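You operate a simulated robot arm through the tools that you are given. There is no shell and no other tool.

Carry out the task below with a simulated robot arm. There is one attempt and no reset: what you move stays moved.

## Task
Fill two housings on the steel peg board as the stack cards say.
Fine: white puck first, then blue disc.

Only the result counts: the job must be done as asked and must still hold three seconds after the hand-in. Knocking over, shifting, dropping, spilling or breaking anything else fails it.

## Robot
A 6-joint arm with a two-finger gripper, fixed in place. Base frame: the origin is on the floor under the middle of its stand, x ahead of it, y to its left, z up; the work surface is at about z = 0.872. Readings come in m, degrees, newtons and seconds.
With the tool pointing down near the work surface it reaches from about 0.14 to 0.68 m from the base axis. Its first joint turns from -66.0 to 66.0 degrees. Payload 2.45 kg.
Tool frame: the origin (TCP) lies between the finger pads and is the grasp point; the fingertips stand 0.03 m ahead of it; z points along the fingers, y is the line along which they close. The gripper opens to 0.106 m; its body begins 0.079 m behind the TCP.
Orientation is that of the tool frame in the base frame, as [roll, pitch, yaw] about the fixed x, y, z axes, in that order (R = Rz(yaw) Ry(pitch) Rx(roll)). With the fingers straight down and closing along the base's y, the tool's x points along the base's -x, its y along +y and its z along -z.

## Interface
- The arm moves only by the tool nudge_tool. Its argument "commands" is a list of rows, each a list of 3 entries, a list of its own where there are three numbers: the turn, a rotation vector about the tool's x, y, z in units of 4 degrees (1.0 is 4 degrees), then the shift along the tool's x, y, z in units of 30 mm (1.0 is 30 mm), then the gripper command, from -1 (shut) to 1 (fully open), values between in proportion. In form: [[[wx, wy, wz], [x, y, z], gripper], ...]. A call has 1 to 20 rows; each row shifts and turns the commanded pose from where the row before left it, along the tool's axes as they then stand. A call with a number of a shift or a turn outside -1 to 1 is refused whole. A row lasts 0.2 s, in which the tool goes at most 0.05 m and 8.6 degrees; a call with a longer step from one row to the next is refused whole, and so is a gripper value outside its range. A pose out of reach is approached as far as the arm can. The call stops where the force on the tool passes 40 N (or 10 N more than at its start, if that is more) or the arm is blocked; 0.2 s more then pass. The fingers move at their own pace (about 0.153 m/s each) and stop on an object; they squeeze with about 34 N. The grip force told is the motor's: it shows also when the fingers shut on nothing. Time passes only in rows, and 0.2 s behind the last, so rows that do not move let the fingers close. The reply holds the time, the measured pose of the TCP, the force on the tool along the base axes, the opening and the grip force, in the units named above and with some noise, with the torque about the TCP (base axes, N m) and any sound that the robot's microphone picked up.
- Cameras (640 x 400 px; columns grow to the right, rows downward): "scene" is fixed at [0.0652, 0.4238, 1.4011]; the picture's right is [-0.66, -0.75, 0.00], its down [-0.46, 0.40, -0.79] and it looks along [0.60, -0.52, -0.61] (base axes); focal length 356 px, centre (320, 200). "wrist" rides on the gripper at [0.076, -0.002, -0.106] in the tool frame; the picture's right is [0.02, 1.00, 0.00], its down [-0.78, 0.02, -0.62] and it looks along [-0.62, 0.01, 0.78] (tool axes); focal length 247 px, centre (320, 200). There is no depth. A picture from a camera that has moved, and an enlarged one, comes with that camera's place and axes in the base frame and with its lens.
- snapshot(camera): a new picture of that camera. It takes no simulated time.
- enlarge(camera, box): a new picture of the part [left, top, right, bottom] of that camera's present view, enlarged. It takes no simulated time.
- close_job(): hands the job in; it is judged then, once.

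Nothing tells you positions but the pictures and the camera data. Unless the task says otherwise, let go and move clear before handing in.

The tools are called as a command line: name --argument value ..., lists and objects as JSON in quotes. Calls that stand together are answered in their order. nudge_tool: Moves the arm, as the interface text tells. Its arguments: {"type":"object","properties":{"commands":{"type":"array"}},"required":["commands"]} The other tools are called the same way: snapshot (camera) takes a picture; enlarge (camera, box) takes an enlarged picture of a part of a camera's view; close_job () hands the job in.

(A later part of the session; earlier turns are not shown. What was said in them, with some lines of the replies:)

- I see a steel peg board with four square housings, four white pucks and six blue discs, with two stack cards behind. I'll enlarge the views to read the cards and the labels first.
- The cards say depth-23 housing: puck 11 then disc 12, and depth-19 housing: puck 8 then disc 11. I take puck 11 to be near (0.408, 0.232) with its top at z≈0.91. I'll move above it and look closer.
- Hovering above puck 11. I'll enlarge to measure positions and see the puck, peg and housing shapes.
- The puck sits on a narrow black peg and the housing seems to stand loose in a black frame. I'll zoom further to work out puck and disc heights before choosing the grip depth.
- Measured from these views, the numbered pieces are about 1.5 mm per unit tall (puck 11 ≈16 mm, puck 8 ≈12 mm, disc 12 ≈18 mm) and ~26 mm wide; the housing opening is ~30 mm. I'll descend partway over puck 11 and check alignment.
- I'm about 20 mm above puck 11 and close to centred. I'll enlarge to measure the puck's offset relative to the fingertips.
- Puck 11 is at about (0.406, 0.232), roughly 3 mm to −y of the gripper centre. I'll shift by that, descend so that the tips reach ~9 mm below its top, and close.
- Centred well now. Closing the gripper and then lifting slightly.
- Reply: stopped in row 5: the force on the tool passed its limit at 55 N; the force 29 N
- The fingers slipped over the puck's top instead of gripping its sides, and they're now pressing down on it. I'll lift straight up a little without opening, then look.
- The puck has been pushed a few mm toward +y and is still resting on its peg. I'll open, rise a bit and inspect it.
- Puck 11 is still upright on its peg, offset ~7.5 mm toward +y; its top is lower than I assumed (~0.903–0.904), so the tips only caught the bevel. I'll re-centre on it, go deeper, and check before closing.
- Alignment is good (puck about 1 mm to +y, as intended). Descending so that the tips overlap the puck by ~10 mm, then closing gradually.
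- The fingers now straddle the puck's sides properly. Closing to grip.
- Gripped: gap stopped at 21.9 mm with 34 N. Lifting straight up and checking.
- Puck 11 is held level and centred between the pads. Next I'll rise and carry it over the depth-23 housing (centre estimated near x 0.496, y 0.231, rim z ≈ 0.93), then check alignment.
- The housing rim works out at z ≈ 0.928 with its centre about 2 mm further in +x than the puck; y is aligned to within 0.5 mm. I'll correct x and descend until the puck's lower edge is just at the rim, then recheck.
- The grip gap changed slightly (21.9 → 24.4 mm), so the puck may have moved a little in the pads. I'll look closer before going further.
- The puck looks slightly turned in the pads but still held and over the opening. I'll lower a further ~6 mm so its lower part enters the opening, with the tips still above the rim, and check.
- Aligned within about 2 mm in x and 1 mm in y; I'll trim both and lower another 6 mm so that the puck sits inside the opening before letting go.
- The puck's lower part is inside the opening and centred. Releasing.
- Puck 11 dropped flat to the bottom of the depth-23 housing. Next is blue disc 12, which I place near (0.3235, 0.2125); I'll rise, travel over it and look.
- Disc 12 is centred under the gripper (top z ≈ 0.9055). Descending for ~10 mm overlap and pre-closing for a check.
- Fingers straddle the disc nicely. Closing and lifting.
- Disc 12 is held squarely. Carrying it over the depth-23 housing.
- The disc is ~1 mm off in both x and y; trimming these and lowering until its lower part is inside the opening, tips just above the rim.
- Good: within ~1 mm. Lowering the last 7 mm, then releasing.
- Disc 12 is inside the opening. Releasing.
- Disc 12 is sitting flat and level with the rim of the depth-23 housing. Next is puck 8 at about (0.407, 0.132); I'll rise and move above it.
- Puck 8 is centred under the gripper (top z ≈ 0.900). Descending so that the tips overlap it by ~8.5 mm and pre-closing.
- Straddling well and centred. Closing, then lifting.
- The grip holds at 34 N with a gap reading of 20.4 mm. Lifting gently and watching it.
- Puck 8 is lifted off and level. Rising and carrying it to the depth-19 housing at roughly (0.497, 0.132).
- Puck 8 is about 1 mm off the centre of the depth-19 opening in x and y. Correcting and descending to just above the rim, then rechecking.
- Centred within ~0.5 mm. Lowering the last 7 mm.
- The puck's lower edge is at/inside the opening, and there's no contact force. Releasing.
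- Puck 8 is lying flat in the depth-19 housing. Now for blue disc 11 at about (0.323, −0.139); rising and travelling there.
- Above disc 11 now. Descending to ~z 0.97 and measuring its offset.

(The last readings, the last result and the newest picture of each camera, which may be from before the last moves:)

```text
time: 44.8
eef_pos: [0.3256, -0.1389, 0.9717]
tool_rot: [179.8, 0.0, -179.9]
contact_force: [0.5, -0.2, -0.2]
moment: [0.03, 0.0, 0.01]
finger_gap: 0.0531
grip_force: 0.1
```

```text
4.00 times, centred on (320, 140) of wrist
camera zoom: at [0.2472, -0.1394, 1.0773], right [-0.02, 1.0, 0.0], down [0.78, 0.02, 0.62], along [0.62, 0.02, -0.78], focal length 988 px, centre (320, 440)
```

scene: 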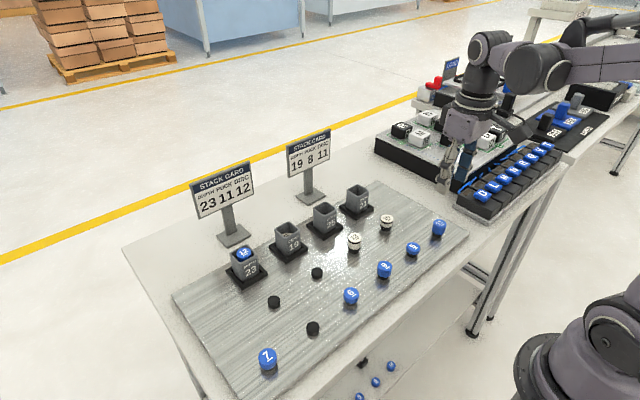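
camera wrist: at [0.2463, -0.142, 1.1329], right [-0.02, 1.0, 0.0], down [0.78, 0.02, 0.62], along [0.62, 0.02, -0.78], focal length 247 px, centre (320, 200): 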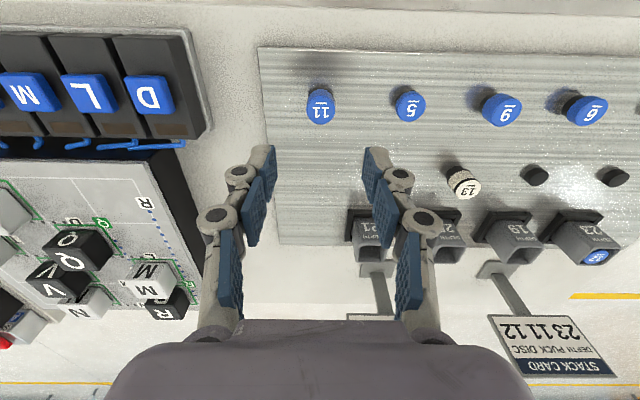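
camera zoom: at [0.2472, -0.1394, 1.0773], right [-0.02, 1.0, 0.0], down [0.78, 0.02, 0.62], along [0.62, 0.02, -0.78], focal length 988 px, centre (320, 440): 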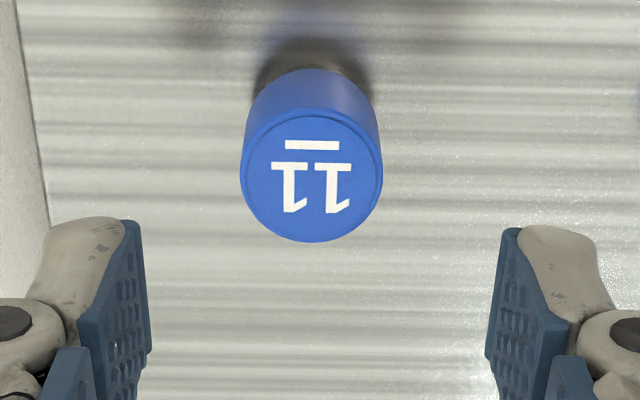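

Disc 11 is ~2.6 mm in −x and ~2.2 mm in −y from the gripper centre. Correcting, descending to ~10 mm overlap and pre-closing.

nudge_tool --commands '[[[0, 0, 0], [0.085, -0.07, 0.4], 0], [[0, 0, 0], [0, 0, 0.5], 0], [[0, 0, 0], [0, 0, 0.4], 0], [[0, 0, 0], [0, 0, 0.3], 0], [[0, 0, 0], [0, 0, 0], -0.2], [[0, 0, 0], [0, 0, 0], -0.4], [[0, 0, 0], [0, 0, 0], -0.45]]'

enlarge --camera "wrist" --box '[240, 90, 400, 190]'

enlarge --camera "scene" --box '[400, 200, 480, 250]'

```text
time: 46.4
eef_pos: [0.3218, -0.1406, 0.9251]
tool_rot: [179.8, 0.0, -180.0]
contact_force: [0.2, 0.2, -1.0]
moment: [0.01, 0.0, -0.02]
finger_gap: 0.0294
grip_force: 0.1
```

```text
4.00 times, centred on (320, 140) of wrist
camera zoom: at [0.2445, -0.1419, 1.0292], right [-0.02, 1.0, 0.0], down [0.78, 0.02, 0.62], along [0.62, 0.02, -0.78], focal length 988 px, centre (320, 440)
```

zoom: 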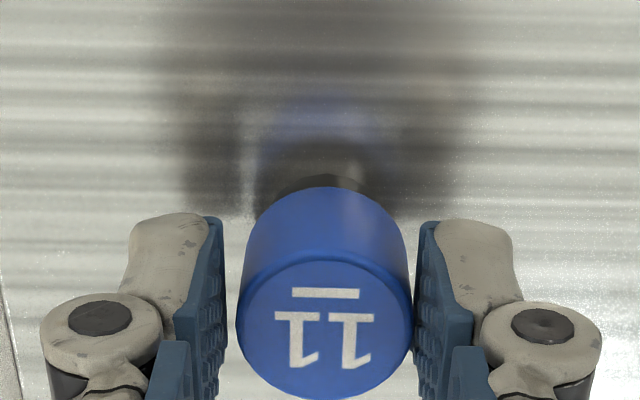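

```text
8.00 times, centred on (440, 225) of scene
camera zoom: at [0.0652, 0.4238, 1.4011], right [-0.66, -0.75, 0.0], down [-0.46, 0.4, -0.79], along [0.6, -0.52, -0.61], focal length 2844 px, centre (-640, 0)
```

zoom: 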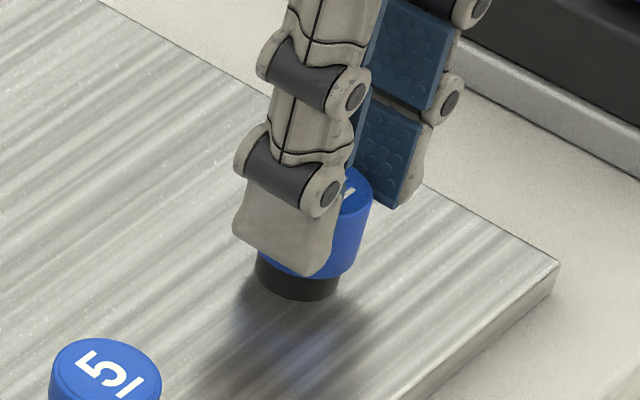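

Centred well. Closing and lifting.

nudge_tool --commands '[[[0, 0, 0], [0, 0, 0], -0.6], [[0, 0, 0], [0, 0, 0], -0.8], [[0, 0, 0], [0, 0, 0], -1], [[0, 0, 0], [0, 0, 0], -1]]'

nudge_tool --commands '[[[0, 0, 0], [0, 0, -0.15], -1], [[0, 0, 0], [0, 0, -0.4], -1], [[0, 0, 0], [0, 0, -0.8], -1], [[0, 0, 0], [0, 0, -0.8], -1], [[0, 0, 0], [0, 0, -0.8], -1], [[0, 0, 0], [0, 0, -0.5], -1], [[0, 0, 0], [0, 0, 0], -1]]'

enlarge --camera "wrist" --box '[240, 90, 400, 190]'

enlarge --camera "scene" --box '[380, 110, 500, 250]'

```text
time: 47.4
eef_pos: [0.3222, -0.1401, 0.9241]
tool_rot: [179.8, 0.2, -180.0]
contact_force: [-0.8, 0.3, 0.3]
moment: [0.03, 0.02, -0.01]
finger_gap: 0.024
grip_force: 33.7
```

```text
time: 49.0
eef_pos: [0.321, -0.1417, 1.027]
tool_rot: [179.8, 0.2, -179.9]
contact_force: [0.1, 0.0, 0.6]
moment: [-0.01, -0.01, -0.01]
finger_gap: 0.024
grip_force: 33.6
```

```text
4.00 times, centred on (320, 140) of wrist
camera zoom: at [0.2434, -0.1425, 1.1333], right [-0.02, 1.0, 0.0], down [0.78, 0.02, 0.62], along [0.62, 0.02, -0.78], focal length 988 px, centre (320, 440)
```

zoom: 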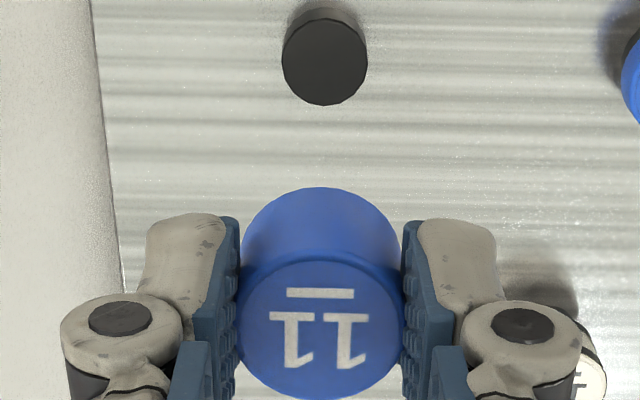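

```text
2.86 times, centred on (440, 180) of scene
camera zoom: at [0.0652, 0.4238, 1.4011], right [-0.66, -0.75, 0.0], down [-0.46, 0.4, -0.79], along [0.6, -0.52, -0.61], focal length 1016 px, centre (-23, 257)
```

zoom: 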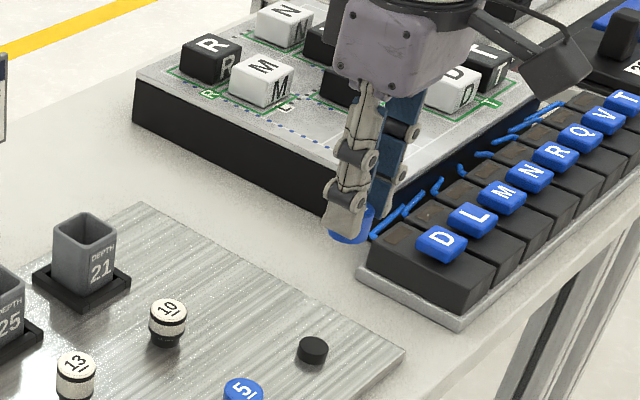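

Disc 11 is held squarely. Carrying it over the depth-19 housing.

nudge_tool --commands '[[[0, 0, 0], [-0.3, 0.45, 0], -1], [[0, 0, 0], [-0.587, 0.905, 0], -1], [[0, 0, 0], [-0.587, 0.905, 0], -1], [[0, 0, 0], [-0.587, 0.905, 0], -1], [[0, 0, 0], [-0.587, 0.905, 0], -1], [[0, 0, 0], [-0.587, 0.905, 0], -1], [[0, 0, 0], [-0.587, 0.905, 0], -1], [[0, 0, 0], [-0.587, 0.905, 0], -1], [[0, 0, 0], [-0.587, 0.905, 0], -1], [[0, 0, 0], [-0.587, 0.905, 0], -1], [[0, 0, 0], [-0.29, 0.45, 0], -1], [[0, 0, 0], [0, 0, 0], -1], [[0, 0, 0], [0, 0, 0], -1]]'

enlarge --camera "wrist" --box '[260, 70, 380, 190]'

enlarge --camera "scene" --box '[210, 150, 340, 280]'

```text
time: 51.8
eef_pos: [0.497, 0.1314, 1.0287]
tool_rot: [179.8, 0.1, -179.9]
contact_force: [0.0, -1.0, -0.4]
moment: [0.02, -0.04, 0.05]
finger_gap: 0.0243
grip_force: 33.8
```

```text
3.33 times, centred on (320, 130) of wrist
camera zoom: at [0.4199, 0.1305, 1.1337], right [-0.02, 1.0, 0.0], down [0.78, 0.02, 0.62], along [0.62, 0.02, -0.78], focal length 823 px, centre (320, 433)
```

zoom: 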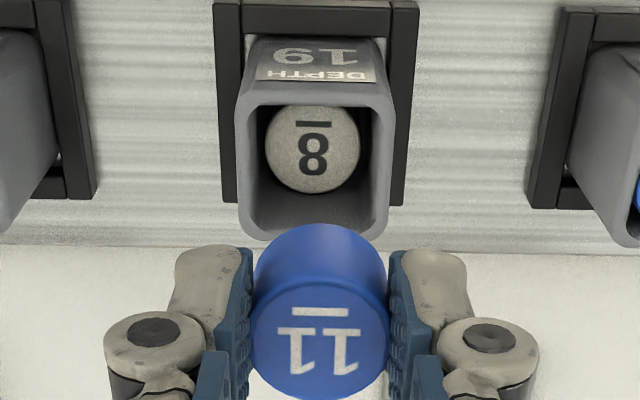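

```text
3.08 times, centred on (275, 215) of scene
camera zoom: at [0.0652, 0.4238, 1.4011], right [-0.66, -0.75, 0.0], down [-0.46, 0.4, -0.79], along [0.6, -0.52, -0.61], focal length 1094 px, centre (458, 154)
```

zoom: 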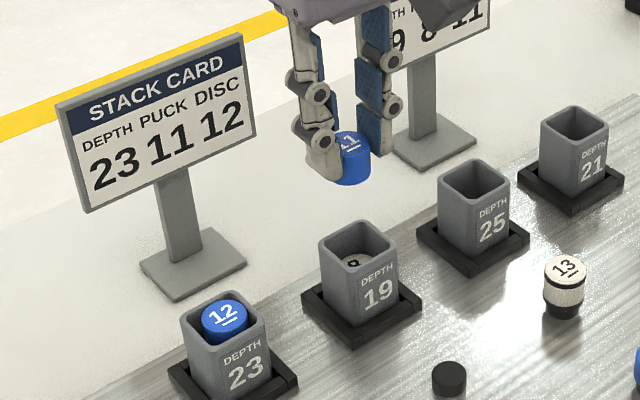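

The disc is ~1.5 mm to +y of the opening centre; correcting and descending.

nudge_tool --commands '[[[0, 0, 0], [0, -0.05, 0.5], -1], [[0, 0, 0], [0, 0, 0.6], -1], [[0, 0, 0], [0, 0, 0.5], -1], [[0, 0, 0], [0, 0, 0.4], -1], [[0, 0, 0], [0, 0, 0], -1], [[0, 0, 0], [0, 0, 0], -1]]'

enlarge --camera "wrist" --box '[260, 90, 380, 190]'

enlarge --camera "scene" --box '[264, 212, 312, 252]'

```text
time: 53.2
eef_pos: [0.496, 0.1295, 0.9657]
tool_rot: [179.7, 0.1, -179.8]
contact_force: [0.1, 0.2, 0.0]
moment: [0.01, -0.01, 0.01]
finger_gap: 0.0242
grip_force: 33.7
```

```text
4.00 times, centred on (320, 140) of wrist
camera zoom: at [0.4185, 0.1287, 1.0718], right [-0.02, 1.0, 0.0], down [0.78, 0.02, 0.62], along [0.62, 0.02, -0.78], focal length 988 px, centre (320, 440)
```

zoom: 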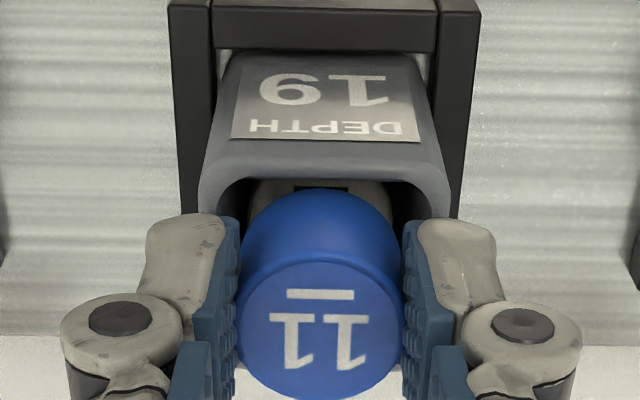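

```text
10.00 times, centred on (288, 232) of scene
camera zoom: at [0.0652, 0.4238, 1.4011], right [-0.66, -0.75, 0.0], down [-0.46, 0.4, -0.79], along [0.6, -0.52, -0.61], focal length 3555 px, centre (640, -120)
```

zoom: 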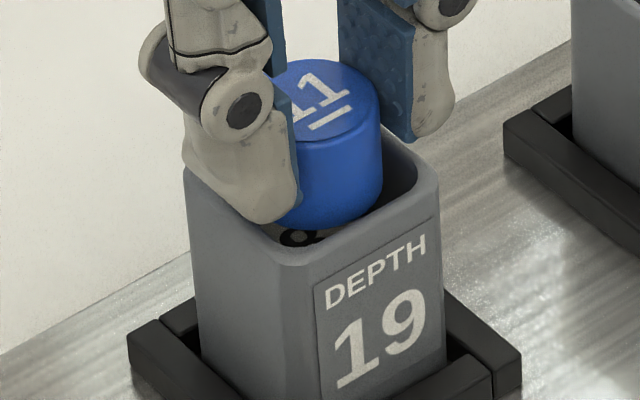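

Lateral alignment is good; shifting +1 mm in x, lowering the last 7 mm, then checking before release.

nudge_tool --commands '[[[0, 0, 0], [-0.037, 0.005, 0.0], -1], [[0, 0, 0], [0, 0, 0.12], -1], [[0, 0, 0], [0, 0, 0.11], -1], [[0, 0, 0], [0, 0, 0], -1], [[0, 0, 0], [0, 0, 0], -1]]'

enlarge --camera "wrist" --box '[260, 90, 380, 190]'

enlarge --camera "scene" --box '[264, 212, 312, 252]'

```text
time: 54.4
eef_pos: [0.4983, 0.1301, 0.9607]
tool_rot: [179.8, 0.2, -179.9]
contact_force: [0.2, -1.3, 0.5]
moment: [0.02, -0.03, 0.02]
finger_gap: 0.0244
grip_force: 34.2
```

```text
4.00 times, centred on (320, 140) of wrist
camera zoom: at [0.4205, 0.1291, 1.0659], right [-0.02, 1.0, 0.0], down [0.78, 0.02, 0.62], along [0.62, 0.02, -0.78], focal length 988 px, centre (320, 440)
```

zoom: 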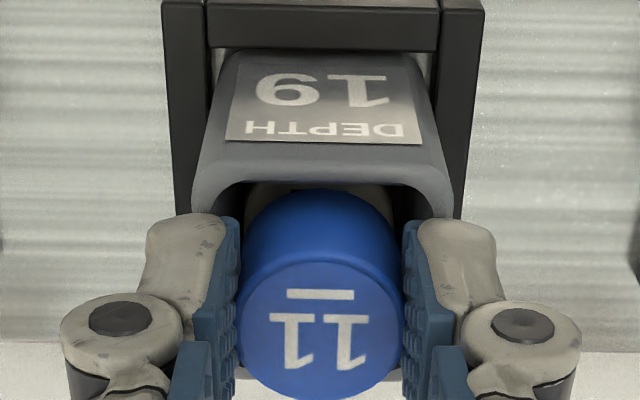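

```text
10.00 times, centred on (288, 232) of scene
camera zoom: at [0.0652, 0.4238, 1.4011], right [-0.66, -0.75, 0.0], down [-0.46, 0.4, -0.79], along [0.6, -0.52, -0.61], focal length 3555 px, centre (640, -120)
```

zoom: 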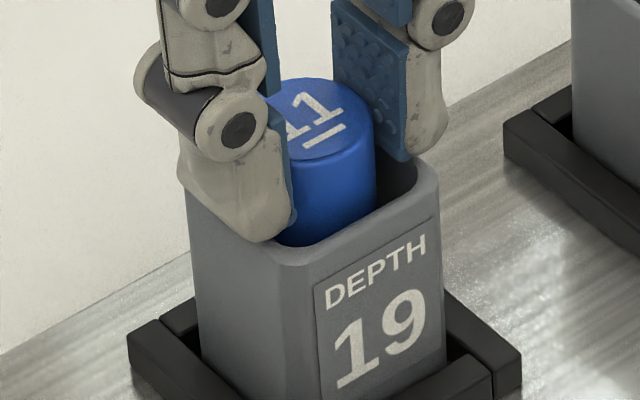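

Disc 11 is centred with its lower part inside the opening. Releasing.

nudge_tool --commands '[[[0, 0, 0], [0, 0, 0], -0.2], [[0, 0, 0], [0, 0, 0], -0.2], [[0, 0, 0], [0, 0, 0], -0.2]]'

enlarge --camera "wrist" --box '[260, 90, 380, 190]'

enlarge --camera "scene" --box '[264, 212, 312, 252]'

```text
time: 55.2
eef_pos: [0.4978, 0.1296, 0.9608]
tool_rot: [179.8, 0.1, -180.0]
contact_force: [0.2, -0.3, 0.2]
moment: [-0.01, 0.01, 0.03]
finger_gap: 0.0423
grip_force: 0.1
```

```text
4.00 times, centred on (320, 140) of wrist
camera zoom: at [0.4204, 0.1291, 1.066], right [-0.02, 1.0, 0.0], down [0.78, 0.02, 0.62], along [0.62, 0.02, -0.78], focal length 988 px, centre (320, 440)
```

zoom: 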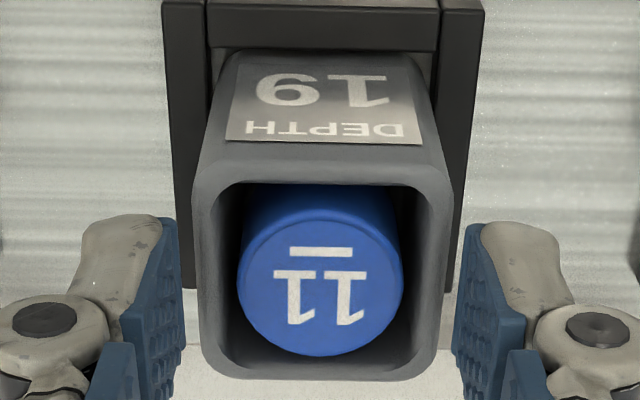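

```text
10.00 times, centred on (288, 232) of scene
camera zoom: at [0.0652, 0.4238, 1.4011], right [-0.66, -0.75, 0.0], down [-0.46, 0.4, -0.79], along [0.6, -0.52, -0.61], focal length 3555 px, centre (640, -120)
```

zoom: 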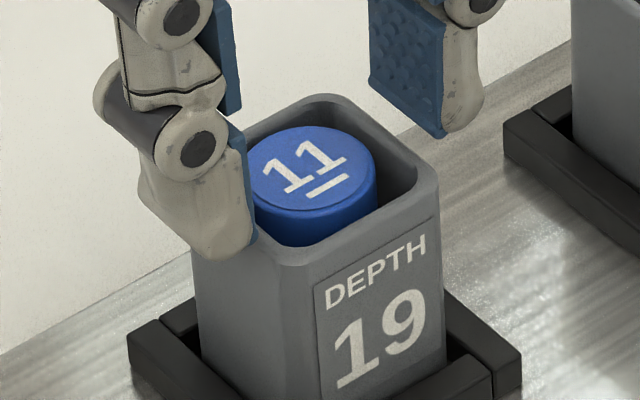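

Disc 11 has settled flat and level with the rim. I'll rise straight up and move clear, then check the whole board.

nudge_tool --commands '[[[0, 0, 0], [0, 0, -0.4], -0.1], [[0, 0, 0], [0, 0, -0.9], 0], [[0, 0, 0], [0, 0, -0.9], 0], [[0, 0, 0], [0, 0, -0.9], 0], [[0, 0, 0], [0.7, 0, -0.7], 0], [[0, 0, 0], [0.9, 0, -0.3], 0], [[0, 0, 0], [0.9, 0, 0], 0], [[0, 0, 0], [0.9, 0, 0], 0], [[0, 0, 0], [0, 0, 0], 0], [[0, 0, 0], [0, 0, 0], 0]]'

snapshot --camera "wrist"

snapshot --camera "scene"

enlarge --camera "scene" --box '[220, 210, 316, 290]'

enlarge --camera "wrist" --box '[200, 100, 440, 250]'

```text
time: 57.4
eef_pos: [0.3954, 0.1283, 1.0845]
tool_rot: [179.9, 0.2, -179.9]
contact_force: [0.0, 0.5, -0.1]
moment: [0.02, -0.04, -0.03]
finger_gap: 0.0532
grip_force: 0.1
```

```text
taken
camera wrist: at [0.3173, 0.1285, 1.1898], right [-0.02, 1.0, 0.0], down [0.78, 0.02, 0.62], along [0.62, 0.02, -0.78], focal length 247 px, centre (320, 200)
```

wrist: 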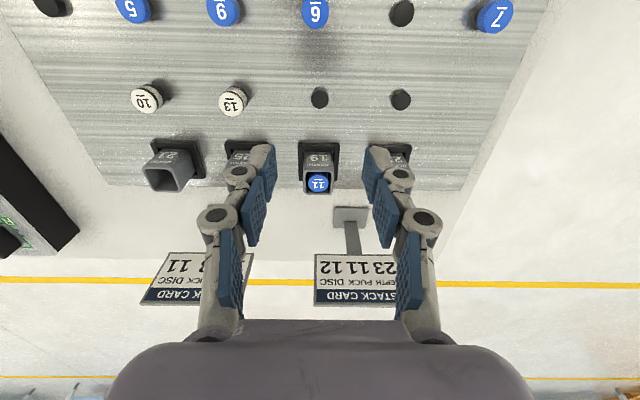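

```text
taken
```

scene: 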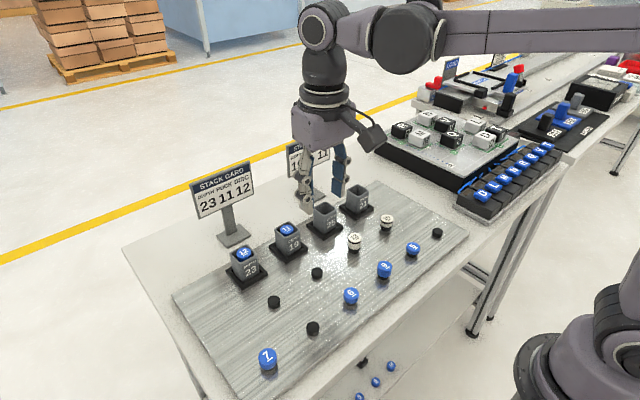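

```text
5.00 times, centred on (268, 250) of scene
camera zoom: at [0.0652, 0.4238, 1.4011], right [-0.66, -0.75, 0.0], down [-0.46, 0.4, -0.79], along [0.6, -0.52, -0.61], focal length 1778 px, centre (580, -50)
```

zoom: 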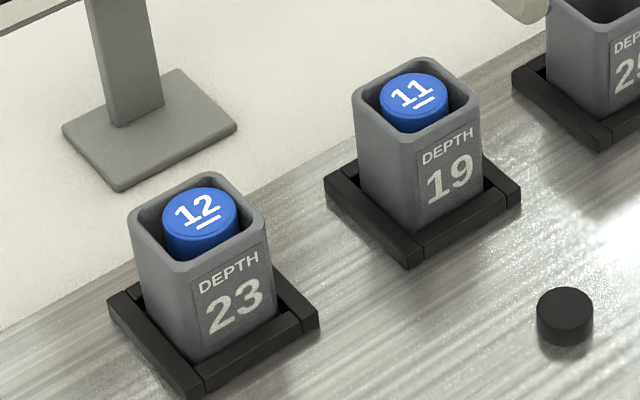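

```text
2.67 times, centred on (320, 175) of wrist
camera zoom: at [0.3173, 0.1285, 1.1898], right [-0.02, 1.0, 0.0], down [0.78, 0.02, 0.62], along [0.62, 0.02, -0.78], focal length 659 px, centre (320, 267)
```

zoom: 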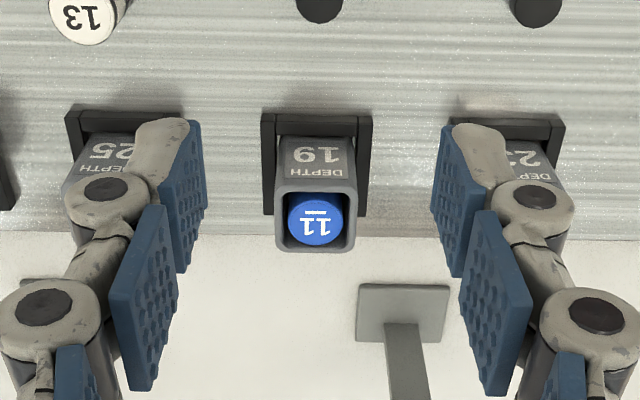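

Both stacks are in and the discs lie level with the rims: the depth-23 housing shows 12 over 11, and the depth-19 housing shows 11 over 8. Nothing else has moved and the gripper is empty and clear, so I'm handing in.

close_job

```text
The job is handed in.
```

I filled both housings as the stack cards say and handed the job in. I haven't seen how it was judged.

| Housing | White puck (first) | Blue disc (on top) |
|---|---|---|
| Depth 23 | 11 | 12 |
| Depth 19 | 8 | 11 |

In the last pictures both discs lie flat, about level with the rims. The housings, cards and other pieces look where they were. The gripper was empty and clear of the board.

The first try at puck 11 slipped. It pushed the puck a few millimetres across its peg, and the puck stayed upright. I gripped it again lower down and placed it without trouble.
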